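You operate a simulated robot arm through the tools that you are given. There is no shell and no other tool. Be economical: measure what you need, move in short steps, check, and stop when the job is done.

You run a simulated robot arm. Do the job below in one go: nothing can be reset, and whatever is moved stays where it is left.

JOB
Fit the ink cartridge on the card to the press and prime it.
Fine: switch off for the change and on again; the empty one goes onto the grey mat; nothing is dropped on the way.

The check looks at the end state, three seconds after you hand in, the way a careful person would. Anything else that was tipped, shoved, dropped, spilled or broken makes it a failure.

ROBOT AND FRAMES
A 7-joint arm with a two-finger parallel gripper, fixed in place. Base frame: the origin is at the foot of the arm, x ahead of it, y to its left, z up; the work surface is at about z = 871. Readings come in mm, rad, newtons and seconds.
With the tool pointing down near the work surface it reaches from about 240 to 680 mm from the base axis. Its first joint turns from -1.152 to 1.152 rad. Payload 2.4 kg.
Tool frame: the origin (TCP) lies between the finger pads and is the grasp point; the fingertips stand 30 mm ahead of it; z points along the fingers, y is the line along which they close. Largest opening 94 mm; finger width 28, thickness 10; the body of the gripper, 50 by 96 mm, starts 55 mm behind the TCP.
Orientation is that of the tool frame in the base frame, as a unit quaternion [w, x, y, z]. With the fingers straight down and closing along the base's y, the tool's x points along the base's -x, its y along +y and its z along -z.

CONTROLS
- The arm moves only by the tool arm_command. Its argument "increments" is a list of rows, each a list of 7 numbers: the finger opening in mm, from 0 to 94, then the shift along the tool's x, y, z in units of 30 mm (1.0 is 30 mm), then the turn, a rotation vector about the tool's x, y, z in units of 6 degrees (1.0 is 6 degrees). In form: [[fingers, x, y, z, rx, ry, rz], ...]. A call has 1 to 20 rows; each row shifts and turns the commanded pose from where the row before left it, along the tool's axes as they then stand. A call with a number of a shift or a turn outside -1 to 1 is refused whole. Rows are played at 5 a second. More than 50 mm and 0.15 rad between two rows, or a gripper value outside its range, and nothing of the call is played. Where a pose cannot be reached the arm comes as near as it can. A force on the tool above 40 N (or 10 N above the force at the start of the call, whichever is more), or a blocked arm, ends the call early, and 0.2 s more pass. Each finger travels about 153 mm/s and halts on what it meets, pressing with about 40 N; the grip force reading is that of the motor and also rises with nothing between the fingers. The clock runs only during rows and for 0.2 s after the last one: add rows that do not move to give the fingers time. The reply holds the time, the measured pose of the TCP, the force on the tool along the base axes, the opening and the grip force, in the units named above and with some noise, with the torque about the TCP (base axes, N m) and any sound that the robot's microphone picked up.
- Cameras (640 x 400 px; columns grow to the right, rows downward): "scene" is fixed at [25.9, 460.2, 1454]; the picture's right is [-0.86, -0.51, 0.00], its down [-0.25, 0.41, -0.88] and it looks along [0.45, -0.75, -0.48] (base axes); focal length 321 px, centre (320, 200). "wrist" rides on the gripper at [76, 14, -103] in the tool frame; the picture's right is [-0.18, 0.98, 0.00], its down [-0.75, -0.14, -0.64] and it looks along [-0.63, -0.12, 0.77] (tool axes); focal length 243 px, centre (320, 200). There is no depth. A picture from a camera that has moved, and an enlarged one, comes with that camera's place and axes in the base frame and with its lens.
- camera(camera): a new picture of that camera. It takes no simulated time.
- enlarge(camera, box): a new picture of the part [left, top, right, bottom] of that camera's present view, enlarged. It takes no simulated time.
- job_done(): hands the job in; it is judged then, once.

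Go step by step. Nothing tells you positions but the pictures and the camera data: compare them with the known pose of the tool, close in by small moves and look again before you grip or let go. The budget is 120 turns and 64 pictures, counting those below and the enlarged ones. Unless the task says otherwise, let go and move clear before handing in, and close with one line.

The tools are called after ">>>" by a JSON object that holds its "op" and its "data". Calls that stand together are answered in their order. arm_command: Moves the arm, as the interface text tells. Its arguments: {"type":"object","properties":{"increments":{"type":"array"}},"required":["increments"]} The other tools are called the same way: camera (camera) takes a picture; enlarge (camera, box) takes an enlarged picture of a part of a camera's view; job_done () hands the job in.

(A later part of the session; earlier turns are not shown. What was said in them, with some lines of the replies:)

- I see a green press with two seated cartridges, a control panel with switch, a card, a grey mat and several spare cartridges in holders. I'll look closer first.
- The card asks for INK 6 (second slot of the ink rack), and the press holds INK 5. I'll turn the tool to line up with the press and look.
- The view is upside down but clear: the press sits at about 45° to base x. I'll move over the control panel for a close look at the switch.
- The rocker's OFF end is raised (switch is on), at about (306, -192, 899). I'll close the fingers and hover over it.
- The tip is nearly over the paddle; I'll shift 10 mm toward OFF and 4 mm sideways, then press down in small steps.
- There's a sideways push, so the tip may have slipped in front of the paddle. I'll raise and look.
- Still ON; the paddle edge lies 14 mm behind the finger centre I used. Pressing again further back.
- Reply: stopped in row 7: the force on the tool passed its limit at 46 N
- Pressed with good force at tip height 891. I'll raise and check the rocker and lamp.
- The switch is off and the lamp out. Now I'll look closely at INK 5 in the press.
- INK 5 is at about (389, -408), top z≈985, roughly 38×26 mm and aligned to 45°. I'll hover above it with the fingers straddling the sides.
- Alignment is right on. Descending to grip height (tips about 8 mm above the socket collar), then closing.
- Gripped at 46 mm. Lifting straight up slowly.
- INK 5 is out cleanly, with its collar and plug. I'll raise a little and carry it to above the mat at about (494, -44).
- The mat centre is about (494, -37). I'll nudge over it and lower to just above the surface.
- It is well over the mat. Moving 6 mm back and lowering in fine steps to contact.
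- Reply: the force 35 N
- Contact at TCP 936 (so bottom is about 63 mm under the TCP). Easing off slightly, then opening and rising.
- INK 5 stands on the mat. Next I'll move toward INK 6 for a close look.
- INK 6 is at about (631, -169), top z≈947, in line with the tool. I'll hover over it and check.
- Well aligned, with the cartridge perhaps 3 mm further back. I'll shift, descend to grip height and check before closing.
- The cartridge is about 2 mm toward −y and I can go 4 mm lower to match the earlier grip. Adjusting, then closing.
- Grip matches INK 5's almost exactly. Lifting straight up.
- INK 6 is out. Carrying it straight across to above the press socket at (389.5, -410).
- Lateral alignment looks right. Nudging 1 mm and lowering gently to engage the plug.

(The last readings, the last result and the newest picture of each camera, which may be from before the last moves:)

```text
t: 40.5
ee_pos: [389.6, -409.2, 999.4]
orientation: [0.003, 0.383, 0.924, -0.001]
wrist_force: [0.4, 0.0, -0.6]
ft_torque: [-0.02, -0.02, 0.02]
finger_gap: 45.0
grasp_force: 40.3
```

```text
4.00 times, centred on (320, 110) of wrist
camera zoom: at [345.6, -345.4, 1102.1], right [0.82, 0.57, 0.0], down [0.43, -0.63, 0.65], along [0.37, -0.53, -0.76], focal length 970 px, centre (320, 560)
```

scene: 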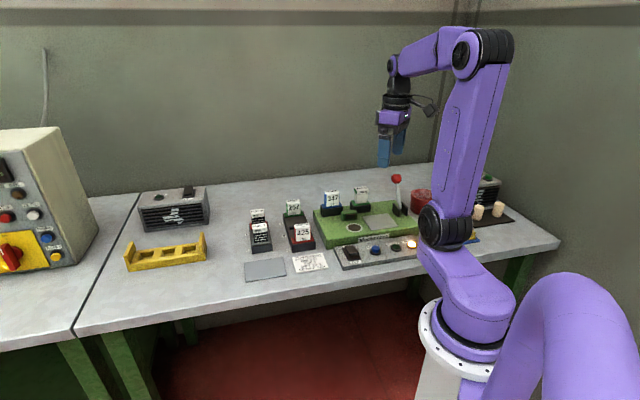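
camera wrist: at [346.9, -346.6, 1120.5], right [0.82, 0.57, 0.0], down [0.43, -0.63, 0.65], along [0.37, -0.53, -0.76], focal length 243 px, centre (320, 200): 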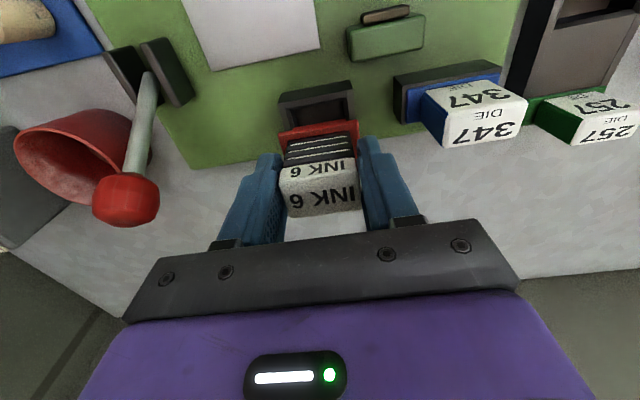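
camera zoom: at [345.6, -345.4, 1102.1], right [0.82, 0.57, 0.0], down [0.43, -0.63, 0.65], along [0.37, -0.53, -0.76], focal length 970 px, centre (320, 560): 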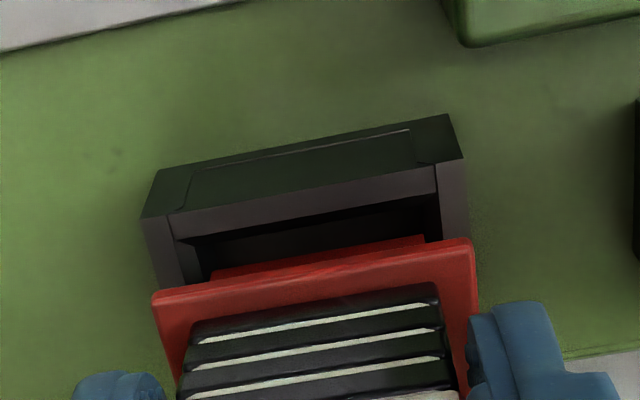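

Plug is entering the socket. Continuing down.

>>> {"op": "arm_command", "data": {"increments": [[30, 0, 0, 0.1, 0, 0, 0], [30, 0, 0, 0.1, 0, 0, 0], [30, 0, 0, 0.1, 0, 0, 0], [30, 0, 0, 0.1, 0, 0, 0], [30, 0, 0, 0.1, 0, 0, 0], [30, 0, 0, 0.1, 0, 0, 0], [30, 0, 0, 0, 0, 0, 0]]}}

>>> {"op": "enlarge", "data": {"camera": "scene", "box": [330, 170, 390, 220]}}

```text
t: 42.1
ee_pos: [388.7, -409.5, 981.2]
orientation: [0.0, 0.383, 0.924, 0.0]
wrist_force: [-7.1, 4.3, -2.2]
ft_torque: [0.25, 0.41, 0.01]
finger_gap: 45.8
grasp_force: 40.2
```

```text
8.00 times, centred on (360, 195) of scene
camera zoom: at [25.8, 460.3, 1453.9], right [-0.86, -0.51, 0.0], down [-0.25, 0.41, -0.88], along [0.45, -0.75, -0.48], focal length 2570 px, centre (0, 240)
```

zoom: 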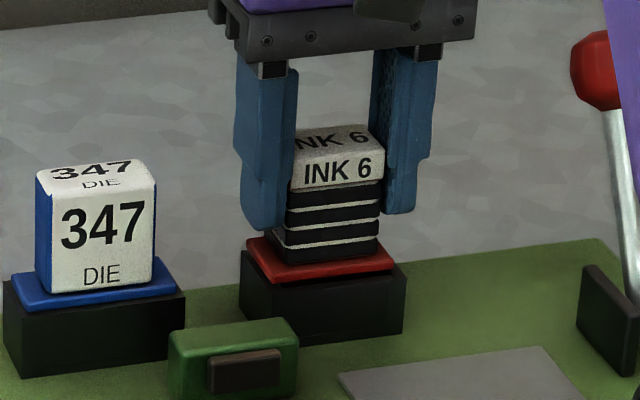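

Nearly seated with a small sideways load; easing 0.8 mm toward the operator and finishing the push.

>>> {"op": "arm_command", "data": {"increments": [[30, 0.03, 0, 0, 0, 0, 0], [30, 0, 0, 0.07, 0, 0, 0], [30, 0, 0, 0.07, 0, 0, 0], [30, 0, 0, 0.05, 0, 0, 0], [30, 0, 0, 0, 0, 0, 0]]}}

```text
t: 43.3
ee_pos: [391.1, -409.0, 978.1]
orientation: [0.006, 0.382, 0.924, -0.002]
wrist_force: [-7.6, 8.5, 33.8]
ft_torque: [-0.05, -0.04, -0.01]
finger_gap: 45.4
grasp_force: 39.7
```

>>> {"op": "enlarge", "data": {"camera": "scene", "box": [330, 170, 390, 220]}}

```text
8.00 times, centred on (360, 195) of scene
camera zoom: at [25.3, 461.0, 1453.7], right [-0.86, -0.51, 0.0], down [-0.25, 0.41, -0.88], along [0.45, -0.75, -0.48], focal length 2570 px, centre (0, 240)
```

zoom: 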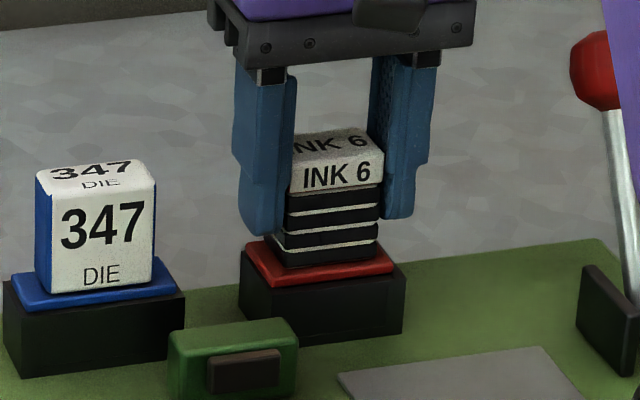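

The collar rests on the socket. Easing off, releasing and rising.

>>> {"op": "arm_command", "data": {"increments": [[30, 0, 0, -0.04, 0, 0, 0], [30, 0, 0, 0, 0, 0, 0], [50, 0, 0, 0, 0, 0, 0], [60, 0, 0, 0, 0, 0, 0], [68, 0, 0, 0, 0, 0, 0], [68, 0, 0, -0.4, 0, 0, 0], [68, 0, 0, -0.9, 0, 0, 0], [68, 0, 0, -0.9, 0, 0, 0], [68, 0, 0, 0, 0, 0, 0]]}}

>>> {"op": "enlarge", "data": {"camera": "scene", "box": [330, 170, 390, 220]}}

>>> {"op": "camera", "data": {"camera": "wrist"}}

```text
t: 45.3
ee_pos: [390.2, -409.4, 1042.6]
orientation: [0.002, 0.383, 0.924, -0.002]
wrist_force: [0.8, 0.8, -0.6]
ft_torque: [0.01, 0.04, 0.0]
finger_gap: 67.9
grasp_force: 0.1
```

```text
8.00 times, centred on (360, 195) of scene
camera zoom: at [25.9, 460.2, 1454.0], right [-0.86, -0.51, 0.0], down [-0.25, 0.41, -0.88], along [0.45, -0.75, -0.48], focal length 2570 px, centre (0, 240)
```

zoom: 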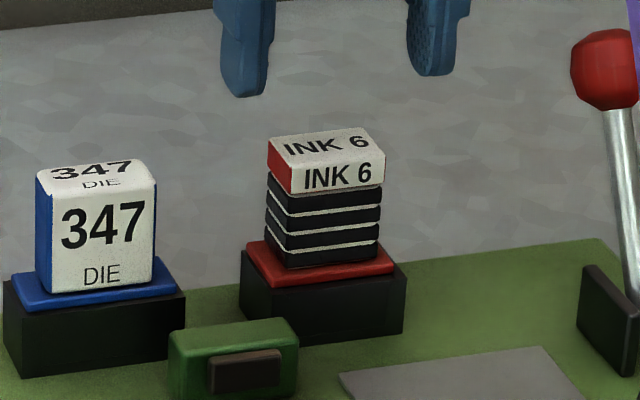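

```text
19 pictures are left
camera wrist: at [345.5, -344.3, 1145.6], right [0.82, 0.57, 0.0], down [0.43, -0.63, 0.65], along [0.37, -0.53, -0.76], focal length 243 px, centre (320, 200)
```

wrist: 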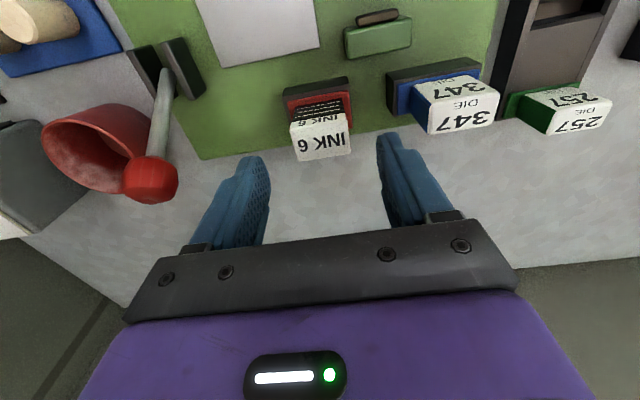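

INK 6 is fully seated. Next I'll switch on: closing fingers and hovering over the rocker's ON end at about (334, -216).

>>> {"op": "arm_command", "data": {"increments": [[40, 0, 0, -0.5, 0, 0, 0], [10, 0.98, 0.543, 0, 0, 0, 0], [0, 0.98, 0.543, 0, 0, 0, 0], [0, 0.98, 0.543, 0, 0, 0, 0], [0, 0.98, 0.543, 0, 0, 0, 0], [0, 0.98, 0.543, 0, 0, 0, 0], [0, 0.98, 0.543, 0, 0, 0, 0], [0, 0, 0, 0.9, 0, 0, 0], [0, 0, 0, 0.9, 0, 0, 0], [0, 0, 0, 0.9, 0, 0, 0], [0, 0, 0, 0.9, 0, 0, 0], [0, 0, 0, 0, 0, 0, 0]]}}

>>> {"op": "enlarge", "data": {"camera": "scene", "box": [305, 205, 425, 280]}}

>>> {"op": "enlarge", "data": {"camera": "wrist", "box": [160, 80, 400, 230]}}

```text
t: 47.9
ee_pos: [332.0, -215.7, 949.0]
orientation: [0.001, 0.383, 0.924, -0.001]
wrist_force: [0.7, 0.6, 0.4]
ft_torque: [0.01, 0.0, -0.01]
finger_gap: 0.0
grasp_force: 32.7
```

```text
5.33 times, centred on (365, 242) of scene
camera zoom: at [25.9, 460.2, 1454.0], right [-0.86, -0.51, 0.0], down [-0.25, 0.41, -0.88], along [0.45, -0.75, -0.48], focal length 1714 px, centre (80, -27)
```

zoom: 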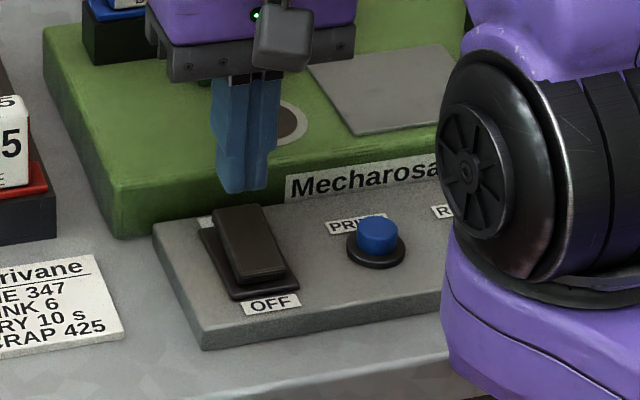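

```text
2.67 times, centred on (280, 155) of wrist
camera zoom: at [288.7, -151.3, 1052.5], right [0.82, 0.57, 0.0], down [0.43, -0.63, 0.65], along [0.37, -0.53, -0.76], focal length 647 px, centre (427, 320)
```

zoom: 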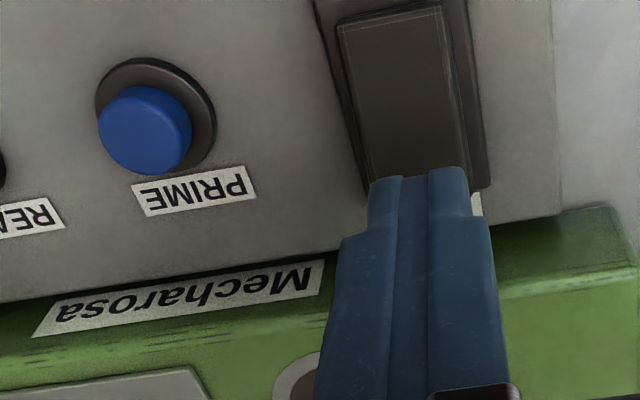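

The tip overlaps the ON end and clears the press face. Pressing down.

>>> {"op": "arm_command", "data": {"increments": [[0, 0, 0, 0.3, 0, 0, 0], [0, 0, 0, 0.2, 0, 0, 0], [0, 0, 0, 0.1, 0, 0, 0], [0, 0, 0, 0.1, 0, 0, 0], [0, 0, 0, 0.1, 0, 0, 0], [0, 0, 0, 0.1, 0, 0, 0], [0, 0, 0, 0.1, 0, 0, 0], [0, 0, 0, 0.1, 0, 0, 0]]}}

```text
t: 49.4
ee_pos: [336.1, -217.1, 924.4]
orientation: [0.005, 0.382, 0.924, -0.001]
wrist_force: [-0.1, -1.3, 9.9]
ft_torque: [0.03, 0.09, -0.01]
finger_gap: 0.3
grasp_force: 33.0
stopped in row 7: the force on the tool passed its limit at 56 N (the readings are from after the stop); the commanded pose is now the measured one
```

>>> {"op": "arm_command", "data": {"increments": [[0, 0, 0, -1, 0, 0, 0], [0, 0, 0, -0.5, 0, 0, 0], [0, 0, 0, 0, 0, 0, 0]]}}

>>> {"op": "enlarge", "data": {"camera": "scene", "box": [305, 205, 425, 280]}}

>>> {"op": "camera", "data": {"camera": "wrist"}}

```text
t: 50.2
ee_pos: [334.3, -216.8, 967.2]
orientation: [0.003, 0.383, 0.924, -0.001]
wrist_force: [0.0, 0.0, -0.6]
ft_torque: [0.0, 0.04, 0.01]
finger_gap: 0.0
grasp_force: 33.1
```

```text
5.33 times, centred on (365, 242) of scene
camera zoom: at [25.9, 460.2, 1454.0], right [-0.86, -0.51, 0.0], down [-0.25, 0.41, -0.88], along [0.45, -0.75, -0.48], focal length 1714 px, centre (80, -27)
```

zoom: 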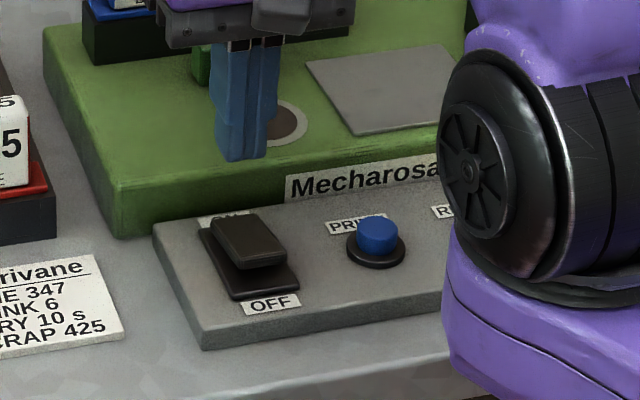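

```text
15 pictures are left
camera wrist: at [290.3, -152.0, 1071.2], right [0.82, 0.57, 0.0], down [0.43, -0.63, 0.65], along [0.37, -0.53, -0.76], focal length 243 px, centre (320, 200)
```

wrist: 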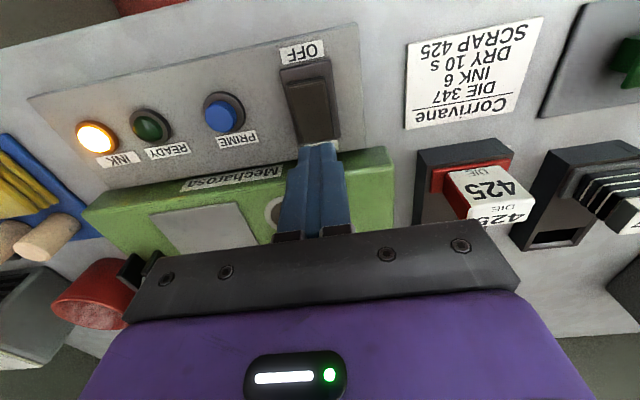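

The switch is on and the INK lamp lights. Now I'll hover over the blue PRIME button at about (267, -248).

>>> {"op": "arm_command", "data": {"increments": [[0, 0.28, -0.77, 0, 0, 0, 0], [0, 0.28, -0.77, 0, 0, 0, 0], [0, 0.29, -0.78, 0, 0, 0, 0], [0, 0, 0, 0.6, 0, 0, 0], [0, 0, 0, 0, 0, 0, 0]]}}

>>> {"op": "enlarge", "data": {"camera": "scene", "box": [325, 205, 425, 280]}}

>>> {"op": "enlarge", "data": {"camera": "wrist", "box": [220, 80, 420, 220]}}

```text
t: 51.4
ee_pos: [268.1, -245.8, 950.3]
orientation: [0.003, 0.383, 0.924, -0.002]
wrist_force: [-0.2, 0.5, -0.7]
ft_torque: [-0.05, -0.02, 0.02]
finger_gap: 0.0
grasp_force: 33.0
```

```text
5.33 times, centred on (375, 242) of scene
camera zoom: at [25.9, 460.2, 1454.0], right [-0.86, -0.51, 0.0], down [-0.25, 0.41, -0.88], along [0.45, -0.75, -0.48], focal length 1714 px, centre (27, -27)
```

zoom: 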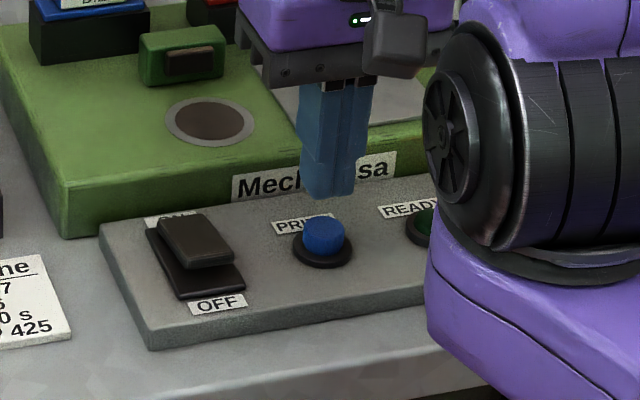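

```text
2.86 times, centred on (320, 150) of wrist
camera zoom: at [223.4, -182.1, 1053.4], right [0.82, 0.57, 0.0], down [0.43, -0.63, 0.65], along [0.37, -0.53, -0.76], focal length 693 px, centre (320, 343)
```

zoom: 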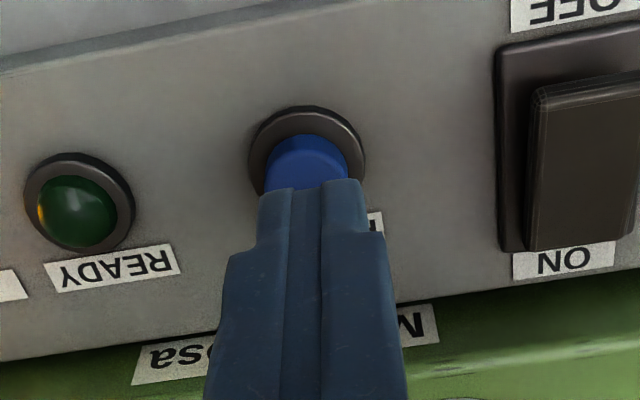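

The finger must come about 11 mm toward the operator; then I'll press and hold briefly.

>>> {"op": "arm_command", "data": {"increments": [[0, 0.37, 0, 0, 0, 0, 0], [0, 0, 0, 0.4, 0, 0, 0], [0, 0, 0, 0.15, 0, 0, 0], [0, 0, 0, 0.1, 0, 0, 0], [0, 0, 0, 0.08, 0, 0, 0], [0, 0, 0, 0, 0, 0, 0]]}}

>>> {"op": "enlarge", "data": {"camera": "scene", "box": [325, 205, 425, 280]}}

```text
t: 52.8
ee_pos: [258.7, -240.7, 928.1]
orientation: [0.003, 0.383, 0.924, -0.001]
wrist_force: [-0.3, 0.2, -0.4]
ft_torque: [0.0, 0.0, 0.0]
finger_gap: 0.0
grasp_force: 33.4
```

```text
5.33 times, centred on (375, 242) of scene
camera zoom: at [25.9, 460.2, 1454.0], right [-0.86, -0.51, 0.0], down [-0.25, 0.41, -0.88], along [0.45, -0.75, -0.48], focal length 1714 px, centre (27, -27)
```

zoom: 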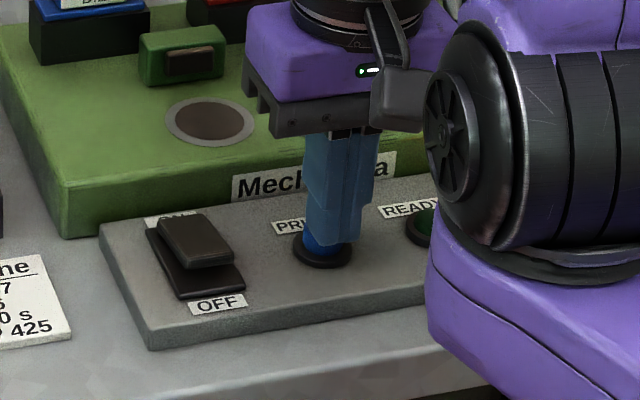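

Slightly to the right of the button; shifting 4 mm and pressing in small steps.

>>> {"op": "arm_command", "data": {"increments": [[0, 0, 0.13, 0, 0, 0, 0], [0, 0, 0, 0.07, 0, 0, 0], [0, 0, 0, 0.07, 0, 0, 0], [0, 0, 0, 0.07, 0, 0, 0], [0, 0, 0, 0, 0, 0, 0]]}}

```text
t: 54.0
ee_pos: [262.3, -237.8, 922.0]
orientation: [0.004, 0.382, 0.924, -0.001]
wrist_force: [0.5, -0.6, 0.6]
ft_torque: [-0.01, -0.01, 0.03]
finger_gap: 0.0
grasp_force: 32.9
```

>>> {"op": "arm_command", "data": {"increments": [[0, 0, 0, 0.07, 0, 0, 0], [0, 0, 0, 0.07, 0, 0, 0], [0, 0, 0, 0, 0, 0, 0]]}}

>>> {"op": "camera", "data": {"camera": "wrist"}}

>>> {"op": "enlarge", "data": {"camera": "scene", "box": [325, 205, 425, 280]}}

```text
t: 54.8
ee_pos: [262.8, -238.5, 918.0]
orientation: [0.002, 0.383, 0.924, -0.002]
wrist_force: [0.5, -1.0, 2.7]
ft_torque: [-0.01, -0.02, 0.0]
finger_gap: 0.0
grasp_force: 32.6
heard: click
```

```text
11 pictures are left
camera wrist: at [218.3, -172.6, 1020.6], right [0.82, 0.57, 0.0], down [0.43, -0.63, 0.65], along [0.37, -0.53, -0.76], focal length 243 px, centre (320, 200)
```

wrist: 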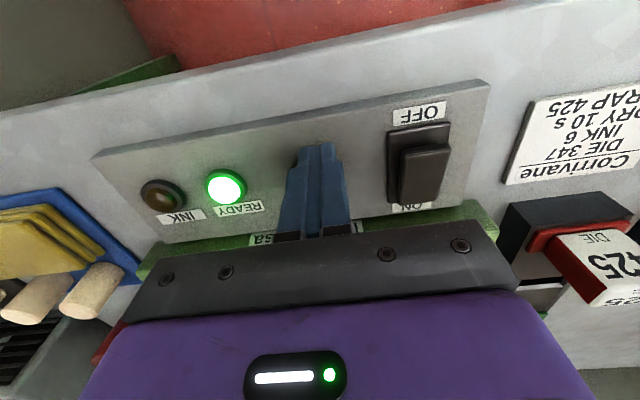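

```text
5.33 times, centred on (375, 242) of scene
camera zoom: at [25.9, 460.3, 1454.0], right [-0.86, -0.51, 0.0], down [-0.25, 0.41, -0.88], along [0.45, -0.75, -0.48], focal length 1714 px, centre (27, -27)
```

zoom: 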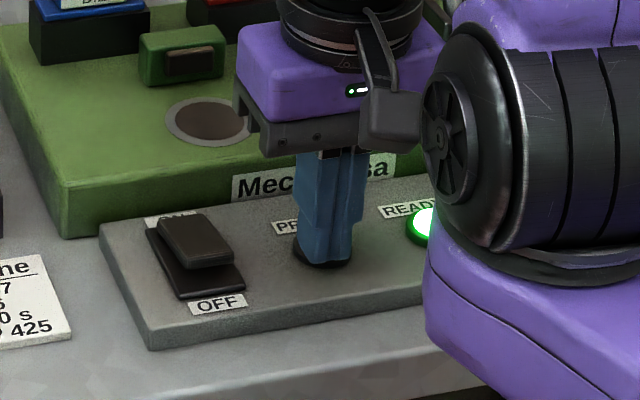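

A click: READY lights green and the INK lamp is out. I'll rise clear and do a final check.

>>> {"op": "arm_command", "data": {"increments": [[0, 0, 0, -0.5, 0, 0, 0], [0, 0, 0, -1, 0, 0, 0], [0, 0, 0, -1, 0, 0, 0], [0, 0, 0, -1, 0, 0, 0], [0, 0, 0, -1, 0, 0, 0], [0, 0, 0, 0, 0, 0, 0], [0, 0, 0, 0, 0, 0, 0]]}}

>>> {"op": "camera", "data": {"camera": "scene"}}

>>> {"op": "camera", "data": {"camera": "wrist"}}

```text
t: 56.4
ee_pos: [262.1, -238.1, 1053.3]
orientation: [0.002, 0.383, 0.924, -0.001]
wrist_force: [0.3, -0.2, -0.4]
ft_torque: [0.03, 0.03, 0.02]
finger_gap: 0.5
grasp_force: 32.9
```

```text
9 pictures are left
```

scene: 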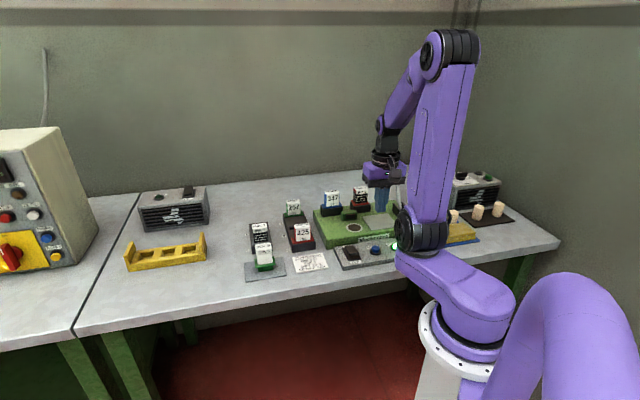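

```text
8 pictures are left
camera wrist: at [217.8, -172.8, 1156.0], right [0.82, 0.57, 0.0], down [0.43, -0.63, 0.65], along [0.37, -0.53, -0.76], focal length 243 px, centre (320, 200)
```

wrist: 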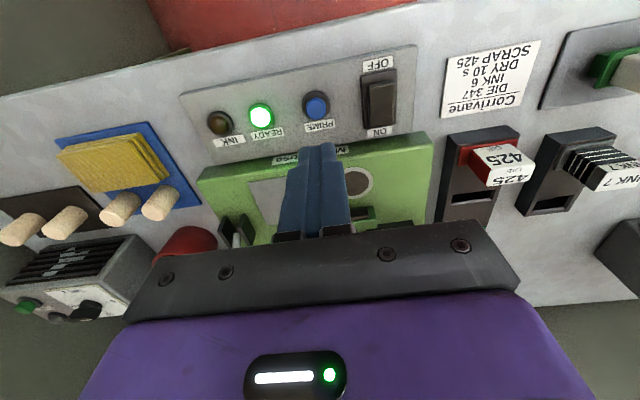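

READY stays lit, INK 6 is seated, INK 5 stands on the mat, and nothing else has moved. The job is ready to hand in.

>>> {"op": "job_done", "data": {}}

```text
The job is handed in.
```

INK 6 is fitted and primed: READY is lit and the press is switched back on. The empty INK 5 stands on the grey mat, nothing was dropped, and the arm is clear.
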